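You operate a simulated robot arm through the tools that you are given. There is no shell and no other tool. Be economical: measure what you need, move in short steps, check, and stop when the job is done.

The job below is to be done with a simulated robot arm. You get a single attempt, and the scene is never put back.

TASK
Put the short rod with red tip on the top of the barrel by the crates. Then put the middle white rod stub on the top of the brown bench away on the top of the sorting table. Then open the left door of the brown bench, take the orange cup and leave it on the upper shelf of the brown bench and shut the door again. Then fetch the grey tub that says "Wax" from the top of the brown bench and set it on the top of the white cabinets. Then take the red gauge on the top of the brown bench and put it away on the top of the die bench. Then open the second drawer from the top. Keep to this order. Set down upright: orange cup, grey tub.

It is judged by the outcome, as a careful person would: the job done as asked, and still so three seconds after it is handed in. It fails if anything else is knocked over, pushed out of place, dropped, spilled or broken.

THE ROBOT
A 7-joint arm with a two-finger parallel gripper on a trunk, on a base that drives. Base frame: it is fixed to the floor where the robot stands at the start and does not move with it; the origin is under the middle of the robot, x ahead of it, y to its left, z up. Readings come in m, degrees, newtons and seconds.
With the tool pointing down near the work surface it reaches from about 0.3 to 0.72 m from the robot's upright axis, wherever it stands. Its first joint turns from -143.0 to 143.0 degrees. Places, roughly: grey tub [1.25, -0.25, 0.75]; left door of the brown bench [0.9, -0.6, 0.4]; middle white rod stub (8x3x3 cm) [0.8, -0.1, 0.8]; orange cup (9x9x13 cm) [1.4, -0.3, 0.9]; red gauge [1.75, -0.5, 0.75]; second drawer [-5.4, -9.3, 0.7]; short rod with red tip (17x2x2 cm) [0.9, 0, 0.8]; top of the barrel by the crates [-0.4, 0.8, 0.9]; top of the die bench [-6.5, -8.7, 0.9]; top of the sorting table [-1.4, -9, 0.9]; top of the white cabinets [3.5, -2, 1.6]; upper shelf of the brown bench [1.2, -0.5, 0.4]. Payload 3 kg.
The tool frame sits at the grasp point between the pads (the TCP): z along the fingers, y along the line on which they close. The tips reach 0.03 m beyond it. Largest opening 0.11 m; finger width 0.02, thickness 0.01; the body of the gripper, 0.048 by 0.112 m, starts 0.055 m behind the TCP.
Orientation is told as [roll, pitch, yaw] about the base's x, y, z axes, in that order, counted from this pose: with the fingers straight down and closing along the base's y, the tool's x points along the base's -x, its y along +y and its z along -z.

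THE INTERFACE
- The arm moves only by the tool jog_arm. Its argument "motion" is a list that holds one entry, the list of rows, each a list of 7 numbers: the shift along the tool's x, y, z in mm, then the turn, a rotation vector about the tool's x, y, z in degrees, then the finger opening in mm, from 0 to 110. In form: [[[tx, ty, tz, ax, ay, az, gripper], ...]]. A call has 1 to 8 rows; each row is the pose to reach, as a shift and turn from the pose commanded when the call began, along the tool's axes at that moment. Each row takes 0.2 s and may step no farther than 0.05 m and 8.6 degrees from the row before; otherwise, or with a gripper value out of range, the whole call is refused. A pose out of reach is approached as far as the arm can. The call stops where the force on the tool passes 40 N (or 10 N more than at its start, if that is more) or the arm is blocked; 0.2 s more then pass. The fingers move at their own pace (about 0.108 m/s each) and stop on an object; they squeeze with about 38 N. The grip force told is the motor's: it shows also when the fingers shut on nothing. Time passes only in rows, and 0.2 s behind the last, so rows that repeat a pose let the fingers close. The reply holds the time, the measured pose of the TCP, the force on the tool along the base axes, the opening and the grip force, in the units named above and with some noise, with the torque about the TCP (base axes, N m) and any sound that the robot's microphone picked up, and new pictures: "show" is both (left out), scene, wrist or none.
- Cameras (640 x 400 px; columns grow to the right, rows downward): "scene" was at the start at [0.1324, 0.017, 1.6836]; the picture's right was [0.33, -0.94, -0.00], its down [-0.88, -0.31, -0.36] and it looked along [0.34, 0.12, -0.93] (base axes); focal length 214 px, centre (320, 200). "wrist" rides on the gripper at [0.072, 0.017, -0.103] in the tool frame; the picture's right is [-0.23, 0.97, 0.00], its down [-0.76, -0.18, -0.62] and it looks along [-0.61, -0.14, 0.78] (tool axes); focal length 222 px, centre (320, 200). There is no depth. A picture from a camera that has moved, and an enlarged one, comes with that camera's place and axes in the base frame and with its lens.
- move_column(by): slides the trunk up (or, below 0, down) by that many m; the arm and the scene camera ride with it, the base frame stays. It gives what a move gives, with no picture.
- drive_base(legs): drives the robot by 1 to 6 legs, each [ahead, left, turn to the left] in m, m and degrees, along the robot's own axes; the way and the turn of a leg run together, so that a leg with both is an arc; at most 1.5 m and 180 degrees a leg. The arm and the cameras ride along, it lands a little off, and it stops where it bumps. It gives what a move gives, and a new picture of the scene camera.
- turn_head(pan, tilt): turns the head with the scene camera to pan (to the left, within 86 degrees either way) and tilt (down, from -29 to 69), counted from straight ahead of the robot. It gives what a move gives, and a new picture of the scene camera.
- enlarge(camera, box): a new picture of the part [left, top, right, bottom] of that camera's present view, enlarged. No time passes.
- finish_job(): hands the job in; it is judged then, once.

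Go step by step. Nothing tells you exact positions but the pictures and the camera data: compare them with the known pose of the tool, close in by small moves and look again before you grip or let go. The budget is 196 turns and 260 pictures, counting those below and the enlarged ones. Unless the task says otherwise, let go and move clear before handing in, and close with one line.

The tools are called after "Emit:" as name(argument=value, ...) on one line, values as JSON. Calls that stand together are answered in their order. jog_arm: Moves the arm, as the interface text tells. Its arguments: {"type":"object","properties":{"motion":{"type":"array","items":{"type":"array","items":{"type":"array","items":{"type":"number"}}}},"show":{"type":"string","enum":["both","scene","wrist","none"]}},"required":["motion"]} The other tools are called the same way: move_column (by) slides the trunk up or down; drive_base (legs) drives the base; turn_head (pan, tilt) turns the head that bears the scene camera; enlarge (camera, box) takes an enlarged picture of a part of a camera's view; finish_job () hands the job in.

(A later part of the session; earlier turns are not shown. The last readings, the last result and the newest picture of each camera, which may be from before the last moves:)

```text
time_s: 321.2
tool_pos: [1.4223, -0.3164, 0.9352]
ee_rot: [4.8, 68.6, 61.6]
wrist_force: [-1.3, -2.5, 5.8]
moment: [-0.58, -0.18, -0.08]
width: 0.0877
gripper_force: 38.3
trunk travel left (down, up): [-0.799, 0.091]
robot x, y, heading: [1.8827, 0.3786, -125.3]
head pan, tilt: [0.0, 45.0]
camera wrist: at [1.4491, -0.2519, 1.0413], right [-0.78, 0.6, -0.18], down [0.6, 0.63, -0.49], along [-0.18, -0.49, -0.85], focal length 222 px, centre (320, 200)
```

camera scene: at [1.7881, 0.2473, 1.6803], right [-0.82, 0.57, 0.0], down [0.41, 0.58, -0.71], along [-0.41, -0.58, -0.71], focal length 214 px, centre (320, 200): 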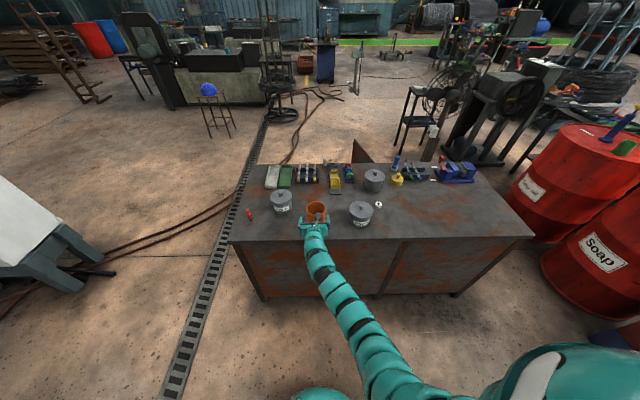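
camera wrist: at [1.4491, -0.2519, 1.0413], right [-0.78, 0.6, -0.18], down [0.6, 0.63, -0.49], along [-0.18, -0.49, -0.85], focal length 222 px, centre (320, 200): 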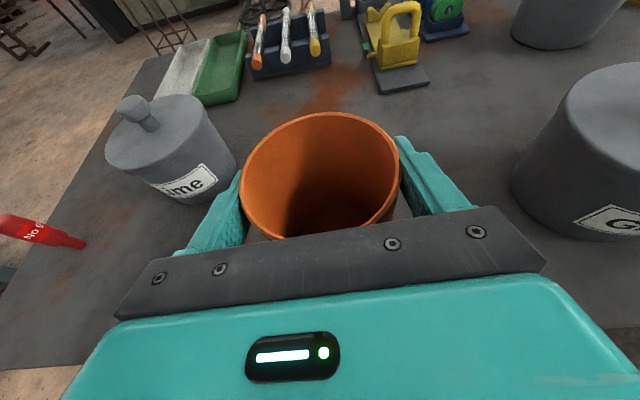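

Gripped at 88 mm. Lifting a little and checking.

Emit:
jog_arm(motion=[[[9, 0, -4, 0, 0, 0, 40], [28, 0, -11, 0, 0, 0, 40], [56, 0, -22, 0, 0, 0, 40]]], show="wrist")

Emit:
drive_base(legs=[[-0.4, 0, 0]])

```text
time_s: 322.0
tool_pos: [1.4216, -0.3171, 0.9918]
ee_rot: [4.9, 68.4, 61.7]
wrist_force: [0.4, 0.0, -3.5]
moment: [0.02, 0.01, 0.07]
width: 0.0867
gripper_force: 38.2
trunk travel left (down, up): [-0.799, 0.091]
robot x, y, heading: [1.8792, 0.3804, -124.9]
head pan, tilt: [0.0, 45.0]
camera wrist: at [1.4483, -0.2528, 1.0994], right [-0.78, 0.6, -0.18], down [0.6, 0.63, -0.49], along [-0.18, -0.49, -0.86], focal length 222 px, centre (320, 200)
```

wrist: 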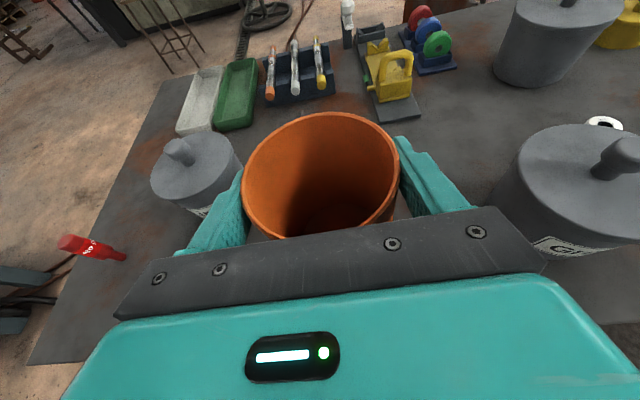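

```text
time_s: 324.5
tool_pos: [1.6536, 0.0129, 0.9927]
ee_rot: [5.1, 68.6, 61.8]
wrist_force: [-0.6, 0.9, -3.5]
moment: [0.02, -0.01, -0.03]
width: 0.0868
gripper_force: 38.1
trunk travel left (down, up): [-0.799, 0.091]
robot x, y, heading: [2.1146, 0.7134, -125.2]
head pan, tilt: [0.0, 45.0]
camera scene: at [2.0206, 0.5795, 1.6805], right [-0.82, 0.57, 0.0], down [0.41, 0.58, -0.71], along [-0.41, -0.58, -0.71], focal length 214 px, centre (320, 200)
```

scene: 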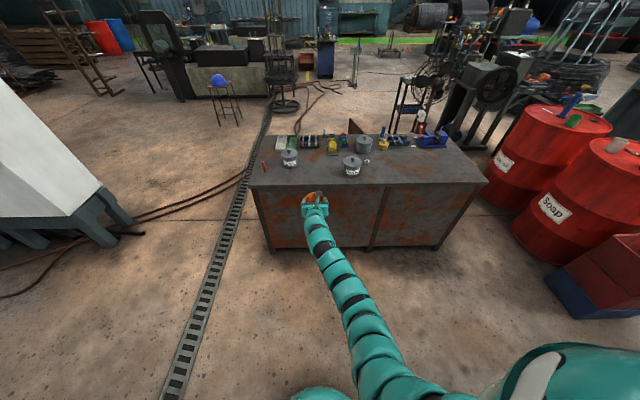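

The red gauge reads "No Go". With the cup held, I'll drive back around the right end to the bench front.

Emit:
drive_base(legs=[[0, 0, 35], [0.613, 0.085, 0], [1.5, 0, 0]])

Emit:
drive_base(legs=[[0, 0, -90], [1.0, 0.6, 0], [0, 0, -123.7]])

```text
time_s: 336.8
tool_pos: [2.028, -2.2607, 0.9928]
ee_rot: [5.1, 68.5, 91.7]
wrist_force: [-0.4, 1.7, -3.3]
moment: [0.0, 0.0, -0.01]
width: 0.0861
gripper_force: 37.3
trunk travel left (down, up): [-0.799, 0.091]
robot x, y, heading: [2.0804, -1.4266, -95.2]
head pan, tilt: [0.0, 45.0]
camera scene: at [2.0647, -1.5877, 1.6803], right [-1.0, 0.09, 0.0], down [0.06, 0.7, -0.71], along [-0.06, -0.7, -0.71], focal length 214 px, centre (320, 200)
```

scene: 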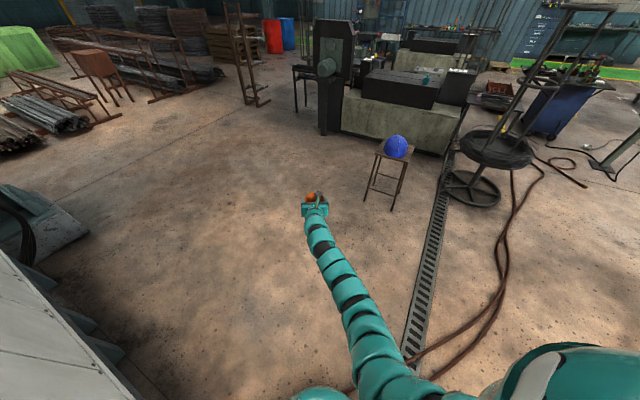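

```text
time_s: 351.6
tool_pos: [1.5004, -1.239, 0.9927]
ee_rot: [5.0, 68.5, -119.8]
wrist_force: [-0.3, 0.7, -4.3]
moment: [0.0, 0.01, 0.0]
width: 0.0861
gripper_force: 37.6
trunk travel left (down, up): [-0.799, 0.091]
robot x, y, heading: [1.0218, -1.9268, 53.5]
head pan, tilt: [0.0, 45.0]
camera scene: at [1.1168, -1.797, 1.6804], right [0.8, -0.6, 0.0], down [-0.42, -0.57, -0.71], along [0.42, 0.57, -0.71], focal length 214 px, centre (320, 200)
```

scene: 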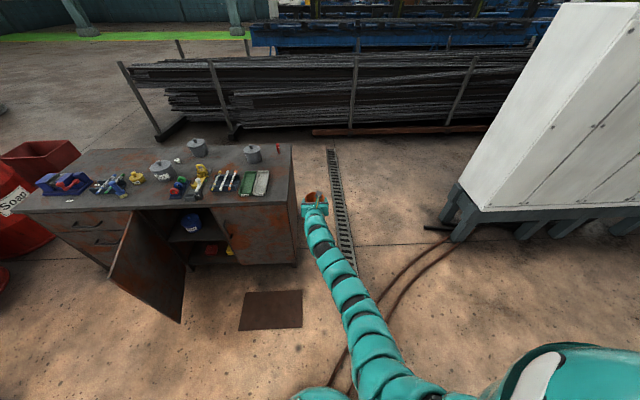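

Emit:
drive_base(legs=[[0, 0, 1.8], [-0.021, 0.708, 0]])

Emit:
move_column(by=-0.37)

Emit:
turn_head(pan=0, tilt=40)

Emit:
enlarge(camera="wrist", box=[0, 0, 640, 400])

```text
time_s: 355.8
tool_pos: [0.869, -0.8353, 0.9933]
ee_rot: [5.1, 68.5, -116.8]
wrist_force: [0.2, -0.9, -3.7]
moment: [-0.01, 0.03, -0.01]
width: 0.086
gripper_force: 38.0
trunk travel left (down, up): [-0.799, 0.091]
robot x, y, heading: [0.4231, -1.5436, 56.6]
head pan, tilt: [0.0, 45.0]
camera scene: at [0.5124, -1.4116, 1.6804], right [0.83, -0.55, 0.0], down [-0.39, -0.59, -0.71], along [0.39, 0.59, -0.71], focal length 214 px, centre (320, 200)
```

scene: 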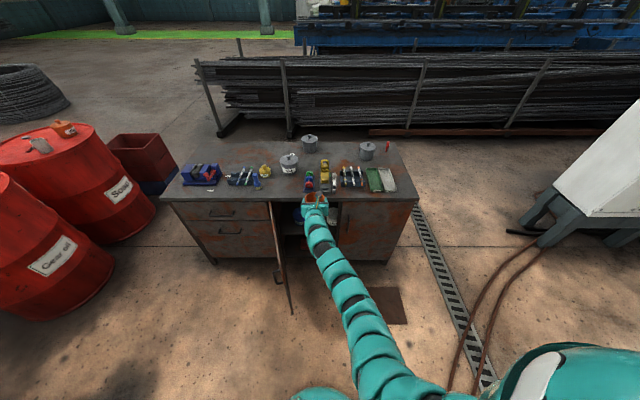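

```text
time_s: 359.4
tool_pos: [0.868, -0.8338, 0.6214]
ee_rot: [5.0, 68.5, -117.0]
wrist_force: [1.1, -0.7, -3.7]
moment: [0.0, -0.01, -0.02]
width: 0.0857
gripper_force: 38.1
trunk travel left (down, up): [-0.429, 0.461]
robot x, y, heading: [0.4266, -1.5466, 56.4]
head pan, tilt: [0.0, 45.0]
```

```text
time_s: 360.1
tool_pos: [0.8687, -0.8356, 0.6231]
ee_rot: [5.0, 68.4, -116.8]
wrist_force: [0.7, -0.7, -3.4]
moment: [-0.03, 0.01, 0.0]
width: 0.086
gripper_force: 38.6
trunk travel left (down, up): [-0.429, 0.461]
robot x, y, heading: [0.4236, -1.5426, 56.3]
head pan, tilt: [0.0, 40.0]
camera scene: at [0.5149, -1.409, 1.3176], right [0.83, -0.55, 0.0], down [-0.36, -0.54, -0.77], along [0.42, 0.64, -0.64], focal length 214 px, centre (320, 200)
```

scene: 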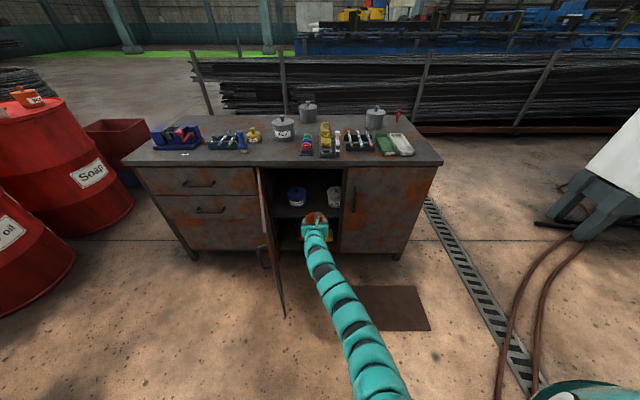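

```text
1.00 times, centred on (320, 200) of wrist (not enlarged: the box is as wide or as high as the picture)
camera zoom: at [0.8441, -0.9026, 0.7292], right [0.79, -0.58, -0.18], down [-0.59, -0.65, -0.49], along [0.17, 0.49, -0.85], focal length 222 px, centre (320, 200)
```

zoom: 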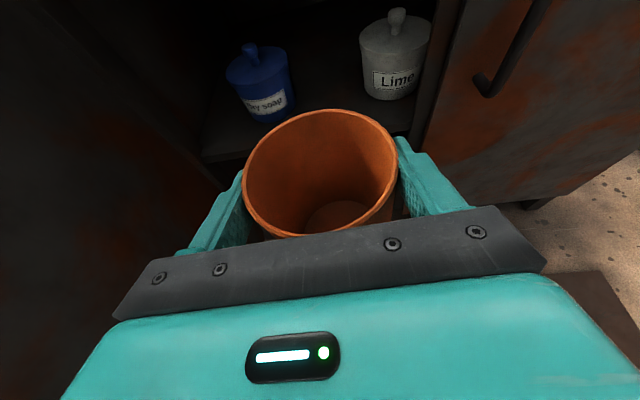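

The shelf has a clear space between "Dry soap" and "Lime" at its front, in line with the cup. I'll drive the cup in.

Emit:
drive_base(legs=[[0.2, 0, 0]])

Emit:
enlarge(camera="wrist", box=[0, 0, 640, 400])

```text
time_s: 361.7
tool_pos: [0.9824, -0.6752, 0.6223]
ee_rot: [4.9, 68.5, -117.3]
wrist_force: [0.2, 0.5, -3.9]
moment: [0.0, 0.04, 0.04]
width: 0.0857
gripper_force: 38.3
trunk travel left (down, up): [-0.429, 0.461]
robot x, y, heading: [0.5328, -1.3822, 56.0]
head pan, tilt: [0.0, 40.0]
camera scene: at [0.6251, -1.2468, 1.3176], right [0.83, -0.56, 0.0], down [-0.36, -0.53, -0.77], along [0.43, 0.63, -0.64], focal length 214 px, centre (320, 200)
```

scene: 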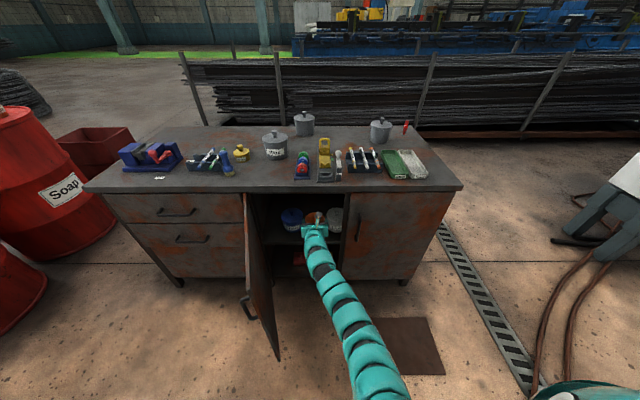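

```text
1.00 times, centred on (320, 200) of wrist (not enlarged: the box is as wide or as high as the picture)
camera zoom: at [0.958, -0.7431, 0.729], right [0.79, -0.59, -0.18], down [-0.59, -0.64, -0.49], along [0.17, 0.49, -0.85], focal length 222 px, centre (320, 200)
```

zoom: 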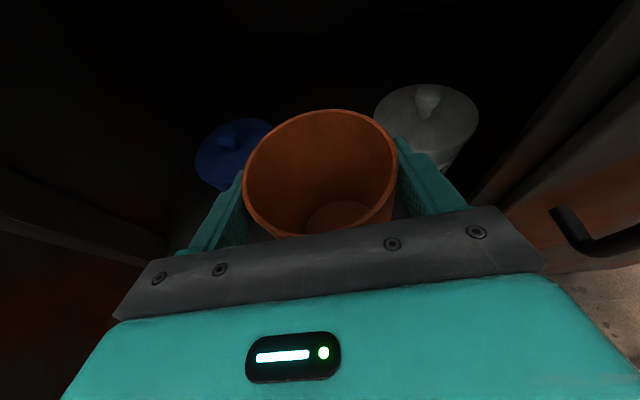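

Alignment is good. In by another 11 cm, then creep down.

Emit:
drive_base(legs=[[0.115, 0, 0]])

Emit:
move_column(by=-0.06)

Emit:
jog_arm(motion=[[[-4, 0, 1.5, 0, 0, 0, 40], [-8, 0, 3, 0, 0, 0, 40], [-12, 0, 4.5, 0, 0, 0, 40], [-16, 0, 6, 0, 0, 0, 40]]], show="wrist")

```text
time_s: 362.9
tool_pos: [1.0496, -0.5796, 0.6222]
ee_rot: [5.0, 68.5, -117.3]
wrist_force: [0.1, 0.7, -3.2]
moment: [-0.02, 0.05, 0.0]
width: 0.0857
gripper_force: 38.0
trunk travel left (down, up): [-0.429, 0.461]
robot x, y, heading: [0.5997, -1.2846, 56.0]
head pan, tilt: [0.0, 40.0]
camera scene: at [0.6912, -1.1495, 1.3176], right [0.83, -0.56, 0.0], down [-0.36, -0.53, -0.77], along [0.43, 0.63, -0.64], focal length 214 px, centre (320, 200)
```

scene: 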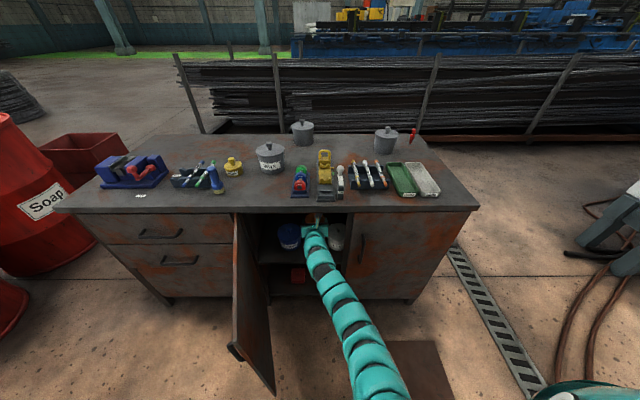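

```text
time_s: 363.9
tool_pos: [1.0489, -0.5787, 0.563]
ee_rot: [5.0, 68.5, -117.4]
wrist_force: [0.2, 0.8, -4.0]
moment: [-0.03, 0.07, -0.01]
width: 0.086
gripper_force: 37.7
trunk travel left (down, up): [-0.369, 0.521]
robot x, y, heading: [0.6008, -1.2875, 56.1]
head pan, tilt: [0.0, 40.0]
```

```text
time_s: 364.9
tool_pos: [1.0502, -0.5801, 0.5512]
ee_rot: [5.1, 68.9, -117.4]
wrist_force: [5.1, -3.5, 30.1]
moment: [0.67, 0.4, -0.09]
width: 0.0852
gripper_force: 38.3
trunk travel left (down, up): [-0.369, 0.521]
robot x, y, heading: [0.5991, -1.2853, 55.7]
head pan, tilt: [0.0, 40.0]
camera wrist: at [1.0247, -0.648, 0.6566], right [0.79, -0.59, -0.18], down [-0.59, -0.64, -0.49], along [0.17, 0.49, -0.85], focal length 222 px, centre (320, 200)
```

wrist: 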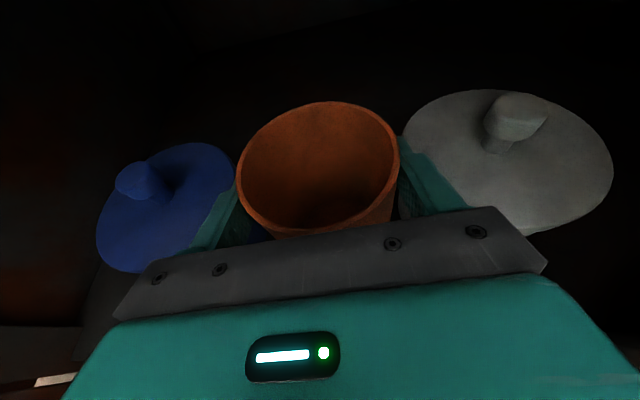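

Contact with the shelf. The fingers are above the neighbouring lids, so I'll ease off, open slightly, and withdraw along the tool axis.

Emit:
jog_arm(motion=[[[2, 0, -1, 0, 0, 0, 70], [2, 0, -1, 0, 0, 0, 90], [2, 0, -1, 0, 0, 0, 98], [2, 0, -1, 0, 0, 0, 98]]], show="wrist")

```text
time_s: 365.9
tool_pos: [1.0466, -0.5794, 0.5478]
ee_rot: [4.8, 68.3, -117.4]
wrist_force: [-1.2, 1.4, -0.8]
moment: [0.02, 0.15, 0.0]
width: 0.0971
gripper_force: 0.0
trunk travel left (down, up): [-0.369, 0.521]
robot x, y, heading: [0.5972, -1.285, 56.0]
head pan, tilt: [0.0, 40.0]
camera wrist: at [1.0239, -0.647, 0.6537], right [0.79, -0.59, -0.18], down [-0.59, -0.64, -0.49], along [0.17, 0.49, -0.86], focal length 222 px, centre (320, 200)
```

wrist: 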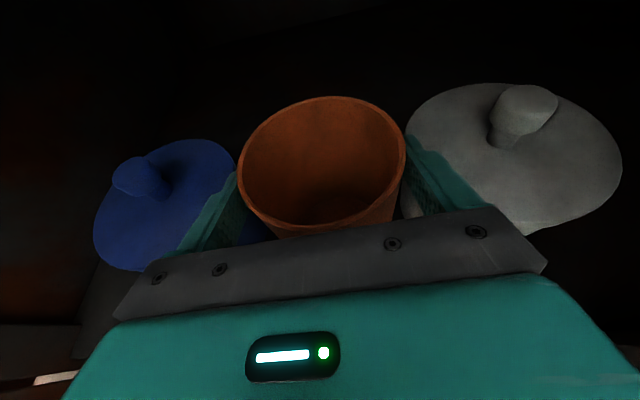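

Released. Backing straight out with the base.

Emit:
drive_base(legs=[[-0.12, 0, 0], [-0.2, 0, 0]])

Emit:
enlarge(camera="wrist", box=[0, 0, 640, 400])

```text
time_s: 368.3
tool_pos: [0.8673, -0.8476, 0.5471]
ee_rot: [5.0, 68.6, -117.4]
wrist_force: [-1.1, -0.1, -0.4]
moment: [-0.02, 0.03, 0.0]
width: 0.0979
gripper_force: 0.0
trunk travel left (down, up): [-0.369, 0.521]
robot x, y, heading: [0.4183, -1.5549, 56.0]
head pan, tilt: [0.0, 40.0]
camera scene: at [0.5094, -1.4175, 1.2577], right [0.83, -0.56, 0.0], down [-0.36, -0.53, -0.77], along [0.43, 0.63, -0.64], focal length 214 px, centre (320, 200)
```

scene: 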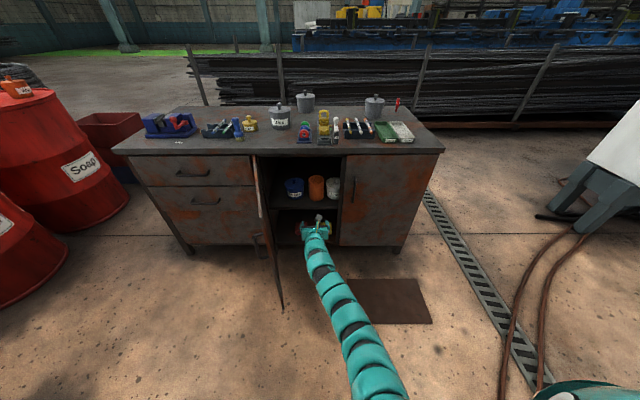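

```text
1.00 times, centred on (320, 200) of wrist (not enlarged: the box is as wide or as high as the picture)
camera zoom: at [0.8428, -0.9146, 0.6544], right [0.79, -0.59, -0.18], down [-0.59, -0.64, -0.49], along [0.17, 0.49, -0.85], focal length 222 px, centre (320, 200)
```

zoom: 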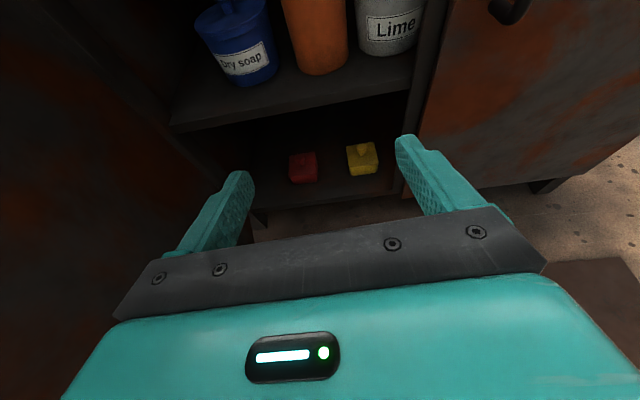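

The cup stands upright on the upper shelf. Now I'll close the door: back out, get the closed gripper to the door's outer side, and sweep it shut.

Emit:
drive_base(legs=[[-0.29, 0, 0], [0, 0.3, 0]])

Emit:
jog_arm(motion=[[[0, -40, 0, 0, 0, 0, 60], [0, -80, 0, 0, 0, 0, 20], [0, -120, 0, 0, 0, 0, 0], [0, -160, 0, 0, 0, 0, 0], [0, -200, 0, 0, 0, 0, 0]]], show="none")

Emit:
move_column(by=-0.07)

Emit:
drive_base(legs=[[0.22, 0, 0]])

Emit:
enlarge(camera="wrist", box=[0, 0, 640, 400])

```text
time_s: 372.0
tool_pos: [0.4569, -0.9185, 0.5481]
ee_rot: [5.0, 68.4, -117.2]
wrist_force: [0.2, -0.5, 0.3]
moment: [0.03, -0.03, 0.04]
width: 0.0983
gripper_force: 0.1
trunk travel left (down, up): [-0.369, 0.521]
robot x, y, heading: [0.0115, -1.6272, 56.3]
head pan, tilt: [0.0, 40.0]
camera scene: at [0.1009, -1.4902, 1.2577], right [0.83, -0.56, 0.0], down [-0.36, -0.53, -0.77], along [0.43, 0.64, -0.64], focal length 214 px, centre (320, 200)
```

scene: 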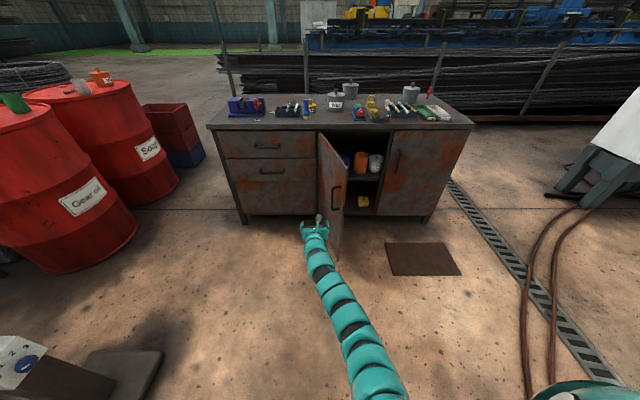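

```text
time_s: 373.2
tool_pos: [0.2866, -0.816, 0.5594]
ee_rot: [4.8, 68.5, -117.2]
wrist_force: [0.0, 0.3, 0.3]
moment: [-0.02, -0.04, -0.01]
width: 0.0001
gripper_force: 37.8
out of reach, approached as far as the arm can: row 5
trunk travel left (down, up): [-0.369, 0.521]
robot x, y, heading: [0.011, -1.6231, 55.9]
head pan, tilt: [0.0, 40.0]
```

```text
time_s: 374.2
tool_pos: [0.287, -0.8168, 0.4881]
ee_rot: [4.9, 68.5, -117.2]
wrist_force: [-0.4, -0.2, 0.4]
moment: [-0.01, -0.02, -0.02]
width: 0.0001
gripper_force: 37.5
trunk travel left (down, up): [-0.299, 0.591]
robot x, y, heading: [0.0074, -1.6278, 56.1]
head pan, tilt: [0.0, 40.0]
```

```text
time_s: 375.9
tool_pos: [0.4078, -0.634, 0.4894]
ee_rot: [4.9, 68.5, -117.0]
wrist_force: [0.3, -0.5, -0.5]
moment: [-0.03, -0.02, -0.04]
width: 0.0003
gripper_force: 37.3
trunk travel left (down, up): [-0.299, 0.591]
robot x, y, heading: [0.1338, -1.443, 56.3]
head pan, tilt: [0.0, 40.0]
camera scene: at [0.2228, -1.3075, 1.1877], right [0.83, -0.56, 0.0], down [-0.36, -0.53, -0.77], along [0.43, 0.64, -0.64], focal length 214 px, centre (320, 200)
```

scene: 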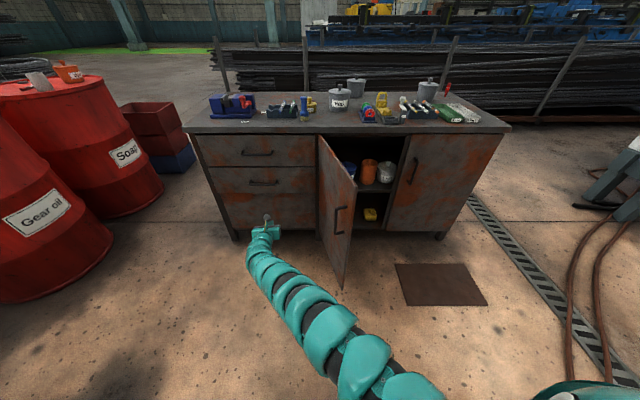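

```text
1.00 times, centred on (320, 200) of wrist (not enlarged: the box is as wide or as high as the picture)
camera zoom: at [0.3834, -0.7013, 0.5949], right [0.79, -0.59, -0.18], down [-0.59, -0.65, -0.49], along [0.17, 0.49, -0.86], focal length 222 px, centre (320, 200)
```

zoom: 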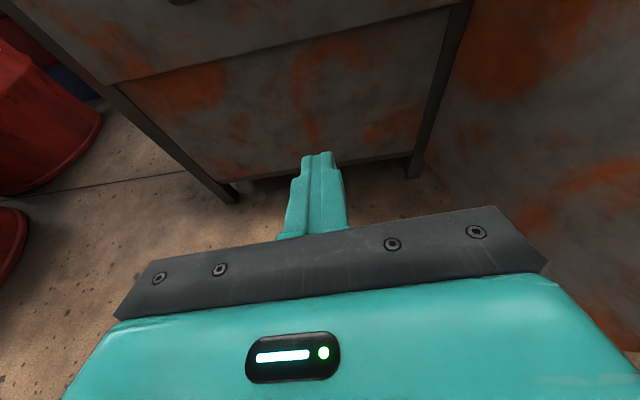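

The gripper is on the door's outer side. Sweeping right to swing it closed.

Emit:
jog_arm(motion=[[[0, 30, 0, 0, 0, 0, 0], [0, 60, 0, 0, 0, 0, 0], [0, 85, 0, 0, 0, 0, 0], [0, 110, 0, 0, 0, 0, 0], [0, 135, 0, 0, 0, 0, 0], [0, 160, 0, 0, 0, 0, 0], [0, 185, 0, 0, 0, 0, 0], [0, 210, 0, 0, 0, 0, 0]]], show="scene")

```text
time_s: 377.7
tool_pos: [0.5851, -0.7443, 0.4939]
ee_rot: [4.9, 68.4, -117.0]
wrist_force: [-0.6, -0.4, -0.4]
moment: [-0.02, 0.0, -0.01]
width: 0.0
gripper_force: 37.8
trunk travel left (down, up): [-0.299, 0.591]
robot x, y, heading: [0.1345, -1.4425, 56.4]
head pan, tilt: [0.0, 40.0]
camera scene: at [0.2227, -1.3074, 1.1877], right [0.83, -0.56, 0.0], down [-0.36, -0.53, -0.77], along [0.43, 0.64, -0.64], focal length 214 px, centre (320, 200)
```

scene: 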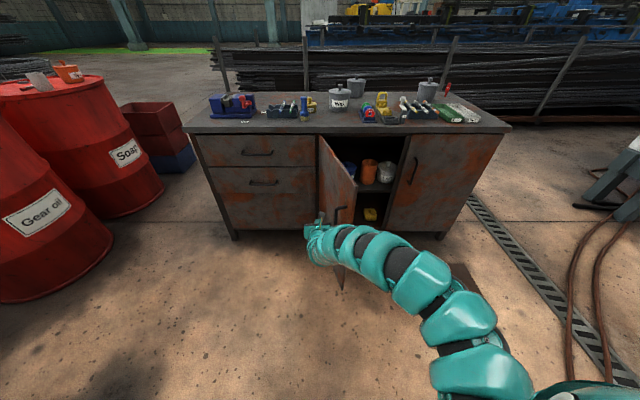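

Emit:
drive_base(legs=[[0, -0.08, 0], [0, -0.08, 0], [0, -0.08, 0]])

```text
time_s: 380.1
tool_pos: [0.7859, -0.8784, 0.4955]
ee_rot: [5.0, 68.5, -117.3]
wrist_force: [-0.1, 1.6, -0.4]
moment: [-0.01, 0.01, -0.01]
width: 0.0
gripper_force: 37.8
trunk travel left (down, up): [-0.299, 0.591]
robot x, y, heading: [0.329, -1.5797, 55.9]
head pan, tilt: [0.0, 40.0]
camera scene: at [0.4217, -1.4409, 1.1877], right [0.83, -0.56, 0.0], down [-0.36, -0.53, -0.77], along [0.43, 0.64, -0.64], focal length 214 px, centre (320, 200)
```

scene: 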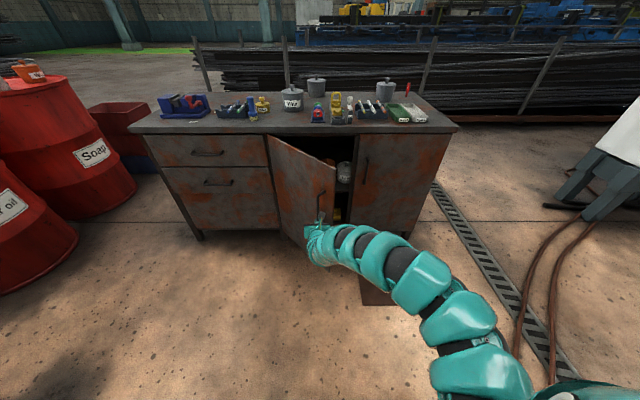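

The door follows. Now I push it forward to shut.

Emit:
drive_base(legs=[[0.1, 0, 0], [0.08, 0, 0]])

Emit:
jog_arm(motion=[[[4, 0, 10, 0, 0, 0, 0], [8, 0, 20, 0, 0, 0, 0], [12, 0, 30, 0, 0, 0, 0], [16, 0, 40, 0, 0, 0, 0], [20, 0, 50, 0, 0, 0, 0], [23, 0, 58, 0, 0, 0, 0], [26, 0, 66, 0, 0, 0, 0], [29, 0, 74, 0, 0, 0, 0]]])

```text
time_s: 381.9
tool_pos: [0.8855, -0.7306, 0.4953]
ee_rot: [4.9, 68.5, -117.3]
wrist_force: [0.1, -0.2, 0.7]
moment: [-0.01, 0.0, 0.02]
width: 0.0001
gripper_force: 37.9
trunk travel left (down, up): [-0.299, 0.591]
robot x, y, heading: [0.4275, -1.4294, 55.8]
head pan, tilt: [0.0, 40.0]
camera scene: at [0.5219, -1.2928, 1.1877], right [0.83, -0.56, 0.0], down [-0.36, -0.53, -0.77], along [0.43, 0.64, -0.64], focal length 214 px, centre (320, 200)
```

scene: 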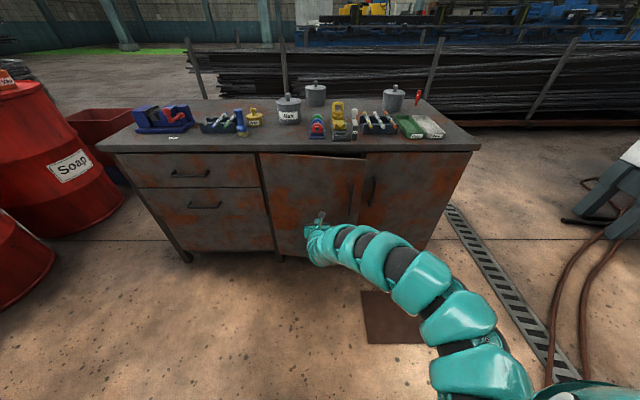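

```text
time_s: 383.7
tool_pos: [0.9252, -0.6623, 0.4927]
ee_rot: [4.9, 68.4, -117.2]
wrist_force: [-6.9, -15.2, 0.3]
moment: [-0.01, 0.06, -0.07]
width: 0.0
gripper_force: 37.5
trunk travel left (down, up): [-0.299, 0.591]
robot x, y, heading: [0.431, -1.4252, 56.1]
head pan, tilt: [0.0, 40.0]
camera scene: at [0.5217, -1.2936, 1.1878], right [0.83, -0.56, 0.0], down [-0.36, -0.53, -0.77], along [0.43, 0.64, -0.64], focal length 214 px, centre (320, 200)
camera wrist: at [0.9015, -0.73, 0.5986], right [0.79, -0.59, -0.18], down [-0.59, -0.65, -0.48], along [0.17, 0.49, -0.86], focal length 222 px, centre (320, 200)
```

scene: 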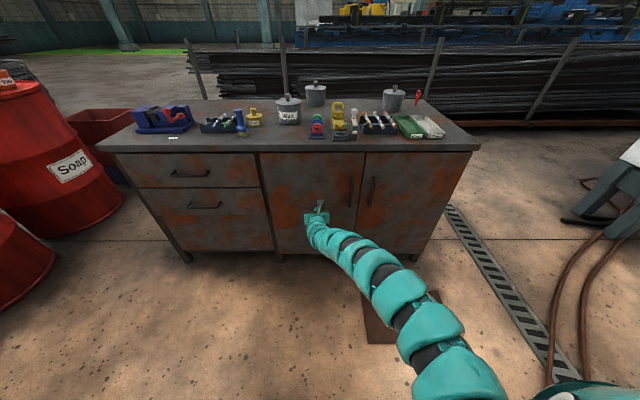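
wrist: 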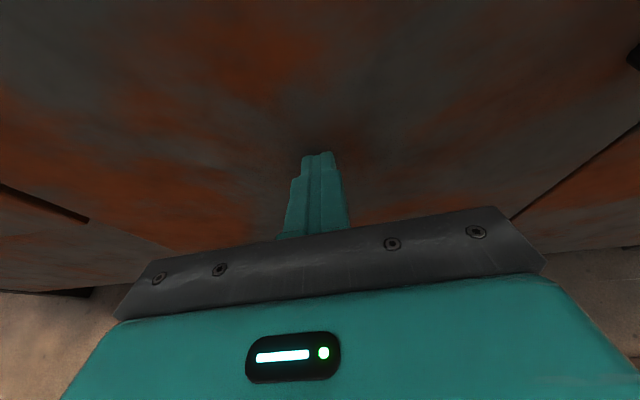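

Emit:
jog_arm(motion=[[[2, 0, 5, 0, 0, 0, 0], [4, 0, 10, 0, 0, 0, 0], [6, 0, 15, 0, 0, 0, 0], [8, 0, 20, 0, 0, 0, 0]]], show="none")

Emit:
enlarge(camera="scene", box=[240, 130, 420, 270])

```text
time_s: 384.1
tool_pos: [0.9256, -0.6627, 0.4917]
ee_rot: [4.8, 68.3, -117.2]
wrist_force: [-11.9, -23.8, 11.3]
moment: [0.16, -0.2, -0.13]
width: 0.0
gripper_force: 37.3
trunk travel left (down, up): [-0.299, 0.591]
robot x, y, heading: [0.4305, -1.4291, 55.9]
head pan, tilt: [0.0, 40.0]
stopped in row 1: the force on the tool passed its limit at 50 N (the readings are from after the stop); the commanded pose is now the measured one
```

```text
2.86 times, centred on (330, 200) of scene
camera zoom: at [0.5205, -1.2958, 1.1883], right [0.83, -0.56, 0.0], down [-0.36, -0.53, -0.77], along [0.43, 0.64, -0.64], focal length 613 px, centre (291, 200)
```

zoom: 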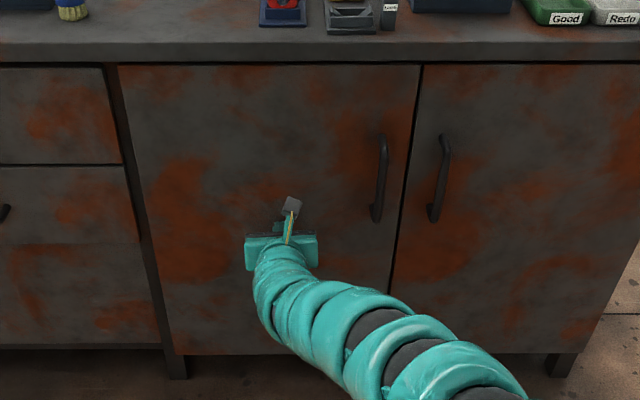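

The door is shut flush. Next is the Wax tub: I'll back off, raise the column, line up with it and take a look.

Emit:
drive_base(legs=[[-0.3, 0.118, 0]])

Emit:
move_column(by=0.43)

Emit:
jog_arm(motion=[[[0, 0, 0, 0, 0, 0, 60], [0, 0, 0, 0, 0, 0, 110], [0, 0, 0, 0, 0, 0, 110]]])

```text
time_s: 386.1
tool_pos: [0.6615, -0.8338, 0.489]
ee_rot: [4.7, 68.0, -116.8]
wrist_force: [0.0, 0.5, 0.3]
moment: [0.03, -0.05, -0.01]
width: 0.0001
gripper_force: 38.1
trunk travel left (down, up): [-0.299, 0.591]
robot x, y, heading: [0.1737, -1.6054, 56.2]
head pan, tilt: [0.0, 40.0]
camera scene: at [0.2615, -1.4682, 1.1877], right [0.83, -0.55, 0.0], down [-0.35, -0.54, -0.77], along [0.42, 0.64, -0.64], focal length 214 px, centre (320, 200)
```

scene: 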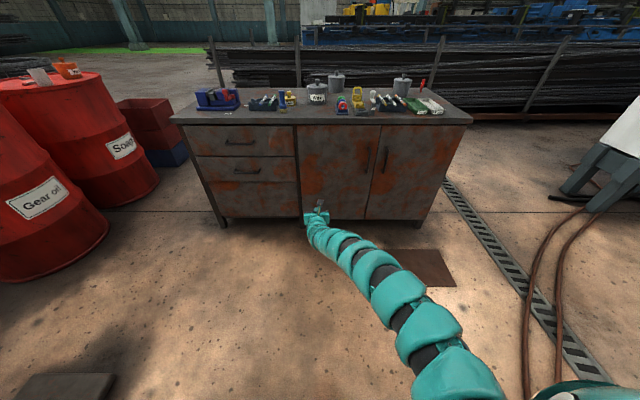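

```text
refused: 0.43 is not a number from -0.4 to 0.4
```

```text
time_s: 386.9
tool_pos: [0.6615, -0.8348, 0.4901]
ee_rot: [5.0, 68.1, -116.7]
wrist_force: [-0.1, 0.4, -0.1]
moment: [0.03, 0.02, -0.01]
width: 0.1099
gripper_force: 0.1
trunk travel left (down, up): [-0.299, 0.591]
robot x, y, heading: [0.1692, -1.6055, 57.1]
head pan, tilt: [0.0, 40.0]
camera scene: at [0.2615, -1.4682, 1.1877], right [0.83, -0.55, 0.0], down [-0.35, -0.54, -0.77], along [0.42, 0.64, -0.64], focal length 214 px, centre (320, 200)
camera wrist: at [0.6378, -0.9004, 0.5965], right [0.79, -0.58, -0.18], down [-0.59, -0.65, -0.48], along [0.16, 0.49, -0.86], focal length 222 px, centre (320, 200)
```

scene: 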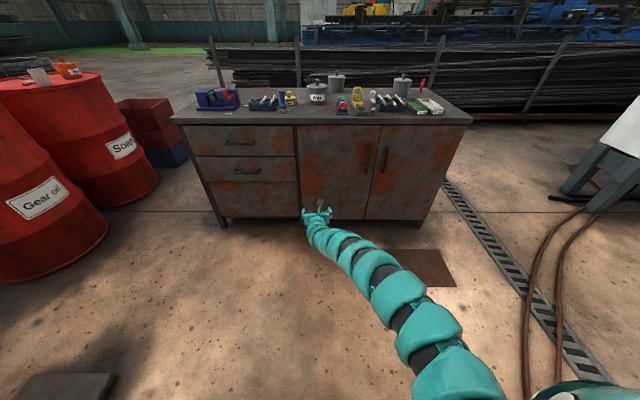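
wrist: 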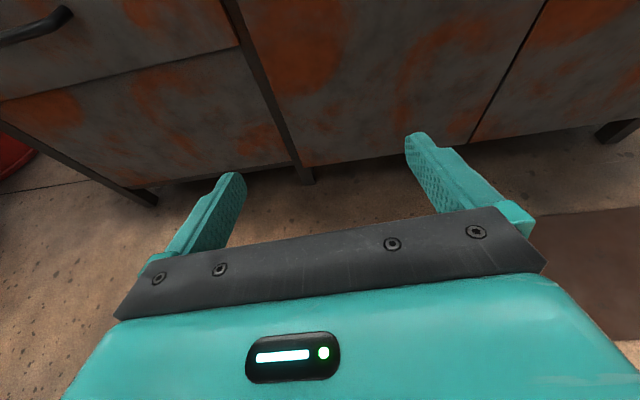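

Emit:
move_column(by=0.4)

Emit:
jog_arm(motion=[[[10, 0, 0, 0, 5, 0, 110], [20, 0, 0, 0, 10, 0, 110], [30, 0, 0, 0, 15, 0, 110], [30, 0, 0, 0, 19, 0, 110]]])

```text
time_s: 390.8
tool_pos: [0.6615, -0.834, 0.8889]
ee_rot: [4.9, 68.2, -116.8]
wrist_force: [0.4, -0.5, -0.2]
moment: [0.0, -0.01, -0.01]
width: 0.1099
gripper_force: 0.1
trunk travel left (down, up): [-0.699, 0.191]
robot x, y, heading: [0.1735, -1.604, 56.7]
head pan, tilt: [0.0, 40.0]
```

```text
time_s: 391.8
tool_pos: [0.6673, -0.8261, 0.9206]
ee_rot: [33.6, 86.8, -87.9]
wrist_force: [-0.1, -1.0, 0.0]
moment: [-0.03, -0.02, -0.01]
width: 0.1102
gripper_force: 0.2
trunk travel left (down, up): [-0.699, 0.191]
robot x, y, heading: [0.1682, -1.6022, 56.4]
head pan, tilt: [0.0, 40.0]
camera scene: at [0.2618, -1.4685, 1.5877], right [0.83, -0.55, 0.0], down [-0.36, -0.54, -0.77], along [0.42, 0.64, -0.64], focal length 214 px, centre (320, 200)
camera wrist: at [0.6282, -0.9192, 0.9984], right [0.83, -0.52, -0.2], down [-0.48, -0.48, -0.74], along [0.29, 0.71, -0.65], focal length 222 px, centre (320, 200)
```

scene: 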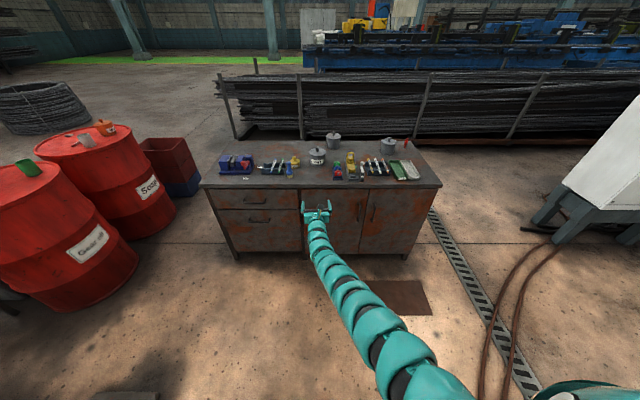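
wrist: 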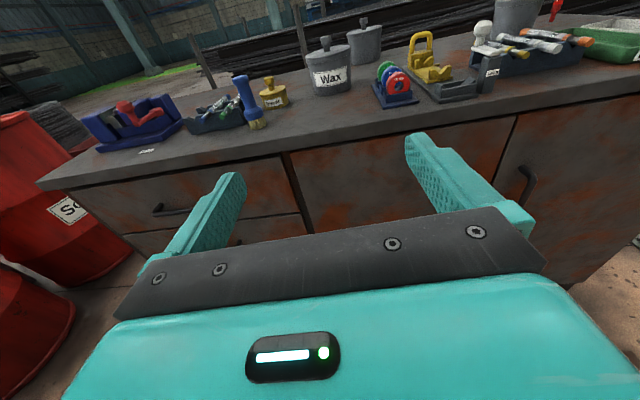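

Emit:
enlarge(camera="wrist", box=[250, 10, 450, 130])

```text
3.20 times, centred on (350, 70) of wrist
camera zoom: at [0.6282, -0.9192, 0.9984], right [0.83, -0.52, -0.2], down [-0.48, -0.48, -0.74], along [0.29, 0.71, -0.65], focal length 711 px, centre (224, 616)
```

zoom: 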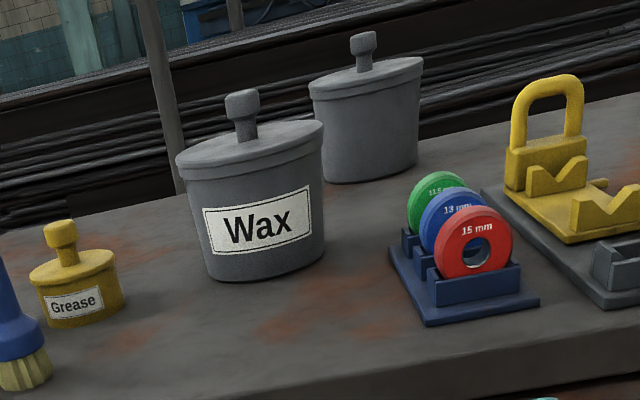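

The Wax tub's body is about 95–107 mm wide (narrower at the base), centred near bench e 0.714, N -0.243. Before gripping, I'll test how high the arm can hold a near-level tool, as the cabinets are 1.6 m high.

Emit:
move_column(by=0.19)

Emit:
jog_arm(motion=[[[50, 0, 0, 0, 0, 0, 110], [100, 0, 0, 0, 0, 0, 110], [150, 0, 0, 0, 0, 0, 110], [200, 0, 0, 0, 0, 0, 110], [250, 0, 0, 0, 0, 0, 110], [300, 0, 0, 0, 0, 0, 110], [350, 0, 0, 0, 0, 0, 110], [400, 0, 0, 0, 0, 0, 110]]], show="none")

Emit:
jog_arm(motion=[[[50, 0, 0, 0, -5, 0, 110], [100, 0, 0, 0, -10, 0, 110], [150, 0, 0, 0, -15, 0, 110], [150, 0, 0, 0, -18, 0, 110]]], show="scene")

```text
time_s: 393.9
tool_pos: [0.6661, -0.825, 1.109]
ee_rot: [32.2, 86.6, -89.1]
wrist_force: [-0.5, 0.1, -0.5]
moment: [0.03, -0.01, 0.02]
width: 0.11
gripper_force: 0.0
trunk travel left (down, up): [-0.889, 0.001]
robot x, y, heading: [0.1674, -1.6047, 56.2]
head pan, tilt: [0.0, 40.0]
```

```text
time_s: 395.7
tool_pos: [0.6671, -0.8015, 1.5098]
ee_rot: [32.8, 86.7, -88.6]
wrist_force: [-0.7, 0.5, -0.8]
moment: [-0.01, 0.01, -0.02]
width: 0.1104
gripper_force: 0.1
trunk travel left (down, up): [-0.889, 0.001]
robot x, y, heading: [0.1713, -1.6059, 56.2]
head pan, tilt: [0.0, 40.0]
```

```text
time_s: 396.7
tool_pos: [0.6658, -0.8084, 1.6215]
ee_rot: [5.2, 69.9, -116.3]
wrist_force: [-0.8, -0.5, -0.8]
moment: [-0.01, -0.01, 0.0]
width: 0.1101
gripper_force: 0.0
out of reach, approached as far as the arm can: row 3, 4
trunk travel left (down, up): [-0.889, 0.001]
robot x, y, heading: [0.1711, -1.6078, 56.5]
head pan, tilt: [0.0, 40.0]
camera scene: at [0.2612, -1.4687, 1.7777], right [0.83, -0.55, 0.0], down [-0.35, -0.54, -0.77], along [0.42, 0.64, -0.64], focal length 214 px, centre (320, 200)
```

scene: 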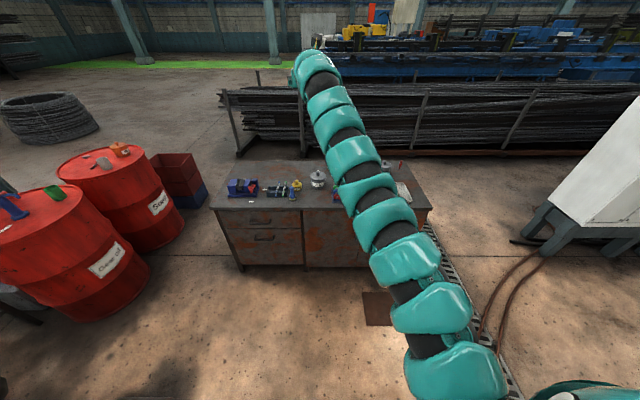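

Height is workable (level tool above 1.6 m). I'll come back down with a 14° tilt for the tub.

Emit:
jog_arm(motion=[[[-40, 0, 15, 0, 2, 0, 110], [-86, 0, 31, 0, 4, 0, 110], [-132, 0, 48, 0, 6, 0, 110], [-178, 0, 65, 0, 6, 0, 110], [-224, 0, 82, 0, 6, 0, 110], [-270, 0, 98, 0, 6, 0, 110], [-316, 0, 115, 0, 6, 0, 110], [-362, 0, 132, 0, 6, 0, 110]]], show="none")

Emit:
move_column(by=-0.32)

Emit:
enlarge(camera="wrist", box=[0, 0, 640, 400])

```text
time_s: 398.5
tool_pos: [0.6701, -0.8206, 1.2357]
ee_rot: [6.8, 75.0, -114.9]
wrist_force: [0.5, -0.2, -0.2]
moment: [-0.01, 0.02, 0.0]
width: 0.1099
gripper_force: 0.1
trunk travel left (down, up): [-0.889, 0.001]
robot x, y, heading: [0.1679, -1.6081, 56.6]
head pan, tilt: [0.0, 40.0]
```

```text
time_s: 401.6
tool_pos: [0.6701, -0.8217, 0.917]
ee_rot: [7.0, 75.0, -114.6]
wrist_force: [0.9, -0.4, -1.0]
moment: [-0.02, 0.03, 0.02]
width: 0.1098
gripper_force: 0.0
trunk travel left (down, up): [-0.569, 0.321]
robot x, y, heading: [0.1724, -1.6074, 56.6]
head pan, tilt: [0.0, 40.0]
```

```text
1.00 times, centred on (320, 200) of wrist (not enlarged: the box is as wide or as high as the picture)
camera zoom: at [0.64, -0.8992, 1.0147], right [0.81, -0.56, -0.19], down [-0.55, -0.6, -0.58], along [0.21, 0.57, -0.79], focal length 222 px, centre (320, 200)
```

zoom: 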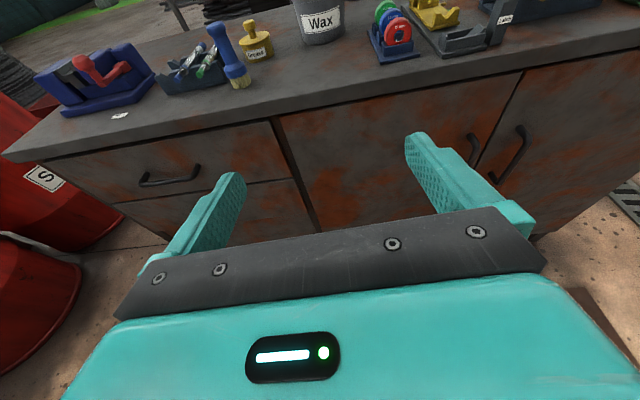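

Emit:
move_column(by=-0.055)

Emit:
drive_base(legs=[[0.43, 0, 0]])

Emit:
enlarge(camera="wrist", box=[0, 0, 640, 400])

```text
time_s: 402.6
tool_pos: [0.6683, -0.8224, 0.8615]
ee_rot: [6.9, 75.0, -114.4]
wrist_force: [-0.3, 0.4, 0.3]
moment: [0.0, 0.0, 0.0]
width: 0.1099
gripper_force: 0.1
trunk travel left (down, up): [-0.514, 0.376]
robot x, y, heading: [0.1698, -1.6035, 56.3]
head pan, tilt: [0.0, 40.0]
```

```text
time_s: 405.2
tool_pos: [0.9025, -0.4538, 0.8605]
ee_rot: [7.1, 75.1, -114.2]
wrist_force: [-0.1, -0.2, -0.1]
moment: [0.02, -0.02, -0.01]
width: 0.11
gripper_force: 0.1
trunk travel left (down, up): [-0.514, 0.376]
robot x, y, heading: [0.4048, -1.2397, 56.9]
head pan, tilt: [0.0, 40.0]
camera scene: at [0.4992, -1.1043, 1.4026], right [0.84, -0.55, 0.0], down [-0.35, -0.54, -0.77], along [0.42, 0.64, -0.64], focal length 214 px, centre (320, 200)
```

scene: 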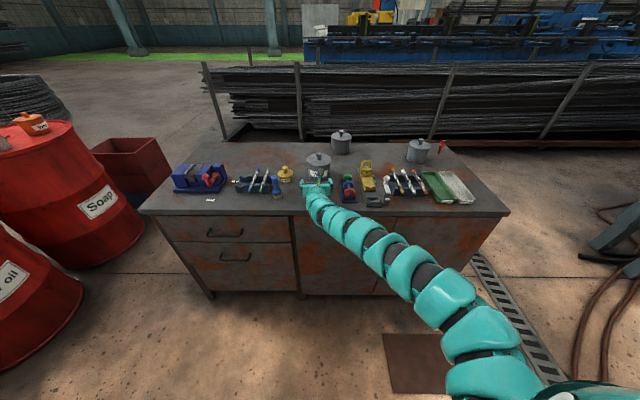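

```text
1.00 times, centred on (320, 200) of wrist (not enlarged: the box is as wide or as high as the picture)
camera zoom: at [0.8735, -0.5327, 0.9592], right [0.81, -0.55, -0.19], down [-0.55, -0.6, -0.58], along [0.21, 0.57, -0.79], focal length 222 px, centre (320, 200)
```

zoom: 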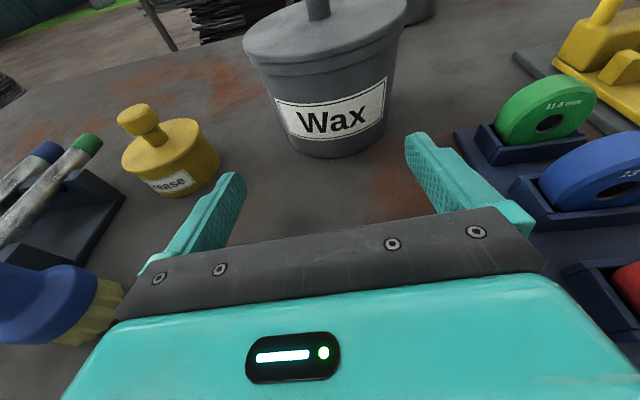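

The tub is about 16 mm right of the tool line. I'll correct, lower 1 cm, then slide the fingers around it.

Emit:
jog_arm(motion=[[[-5, 8, 1, 0, 0, 0, 110], [-10, 16, 3, 0, 0, 0, 110], [-3, 16, 30, 0, 0, 0, 110], [3, 16, 55, 0, 0, 0, 110]]], show="wrist")

```text
time_s: 406.2
tool_pos: [0.9482, -0.4169, 0.8509]
ee_rot: [7.2, 75.0, -114.2]
wrist_force: [0.1, 0.2, -0.1]
moment: [-0.01, -0.03, 0.02]
width: 0.1099
gripper_force: 0.1
trunk travel left (down, up): [-0.514, 0.376]
robot x, y, heading: [0.4093, -1.2392, 56.6]
head pan, tilt: [0.0, 40.0]
camera wrist: at [0.9188, -0.4946, 0.9485], right [0.81, -0.56, -0.19], down [-0.55, -0.6, -0.58], along [0.21, 0.57, -0.79], focal length 222 px, centre (320, 200)
```

wrist: 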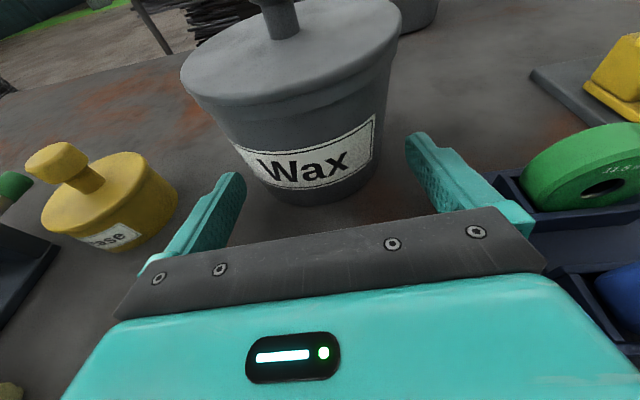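

Emit:
jog_arm(motion=[[[4, -4, 20, 0, 0, 0, 110], [9, -4, 40, 0, 0, 0, 110], [14, -4, 57, 0, 0, 0, 110]]], show="wrist")

```text
time_s: 407.0
tool_pos: [0.9528, -0.4092, 0.861]
ee_rot: [7.1, 75.0, -114.2]
wrist_force: [0.4, 0.7, 0.5]
moment: [0.01, -0.01, 0.04]
width: 0.1096
gripper_force: 0.1
out of reach, approached as far as the arm can: row 1, 2, 3
trunk travel left (down, up): [-0.514, 0.376]
robot x, y, heading: [0.4111, -1.2429, 57.0]
head pan, tilt: [0.0, 40.0]
camera wrist: at [0.9246, -0.4867, 0.9586], right [0.81, -0.55, -0.19], down [-0.55, -0.6, -0.58], along [0.21, 0.57, -0.79], focal length 222 px, centre (320, 200)
```

wrist: 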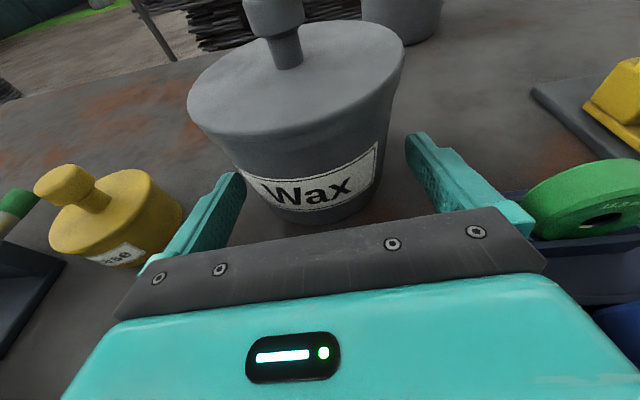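

Arm is at full stretch; I'll lower 1 cm with the column and use the base for the last 5 cm.

Emit:
move_column(by=-0.01)

Emit:
drive_base(legs=[[0.05, 0.002, 0]])

Emit:
enlarge(camera="wrist", box=[0, 0, 640, 400])

```text
time_s: 407.6
tool_pos: [0.9526, -0.409, 0.8519]
ee_rot: [7.0, 75.2, -114.1]
wrist_force: [-0.4, -0.5, 0.3]
moment: [-0.01, 0.01, 0.04]
width: 0.1098
gripper_force: 0.1
trunk travel left (down, up): [-0.504, 0.386]
robot x, y, heading: [0.41, -1.2408, 57.1]
head pan, tilt: [0.0, 40.0]
```

```text
time_s: 408.5
tool_pos: [0.9804, -0.3667, 0.85]
ee_rot: [6.9, 74.9, -114.2]
wrist_force: [-0.4, 0.2, 0.4]
moment: [-0.01, 0.03, -0.01]
width: 0.1101
gripper_force: 0.1
trunk travel left (down, up): [-0.504, 0.386]
robot x, y, heading: [0.4333, -1.2021, 57.2]
head pan, tilt: [0.0, 40.0]
camera scene: at [0.5249, -1.0616, 1.3925], right [0.84, -0.55, 0.0], down [-0.35, -0.54, -0.77], along [0.42, 0.64, -0.64], focal length 214 px, centre (320, 200)
```

scene: 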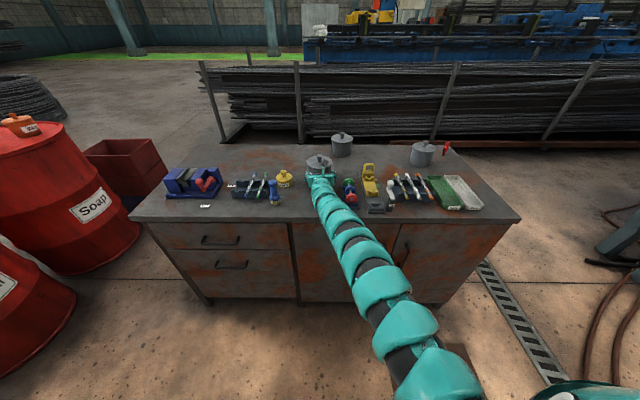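

```text
1.00 times, centred on (320, 200) of wrist (not enlarged: the box is as wide or as high as the picture)
camera zoom: at [0.9506, -0.4443, 0.948], right [0.81, -0.55, -0.19], down [-0.55, -0.6, -0.58], along [0.21, 0.57, -0.79], focal length 222 px, centre (320, 200)
```

zoom: 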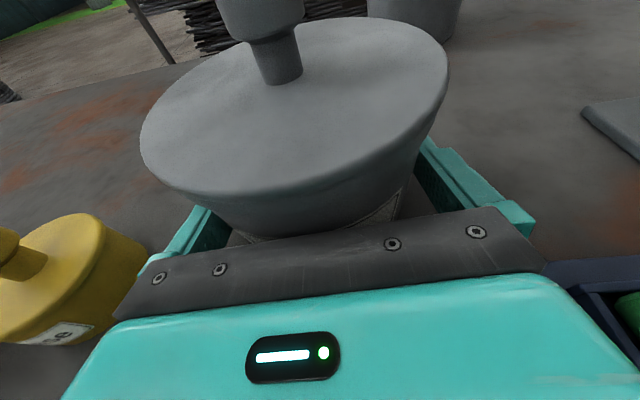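

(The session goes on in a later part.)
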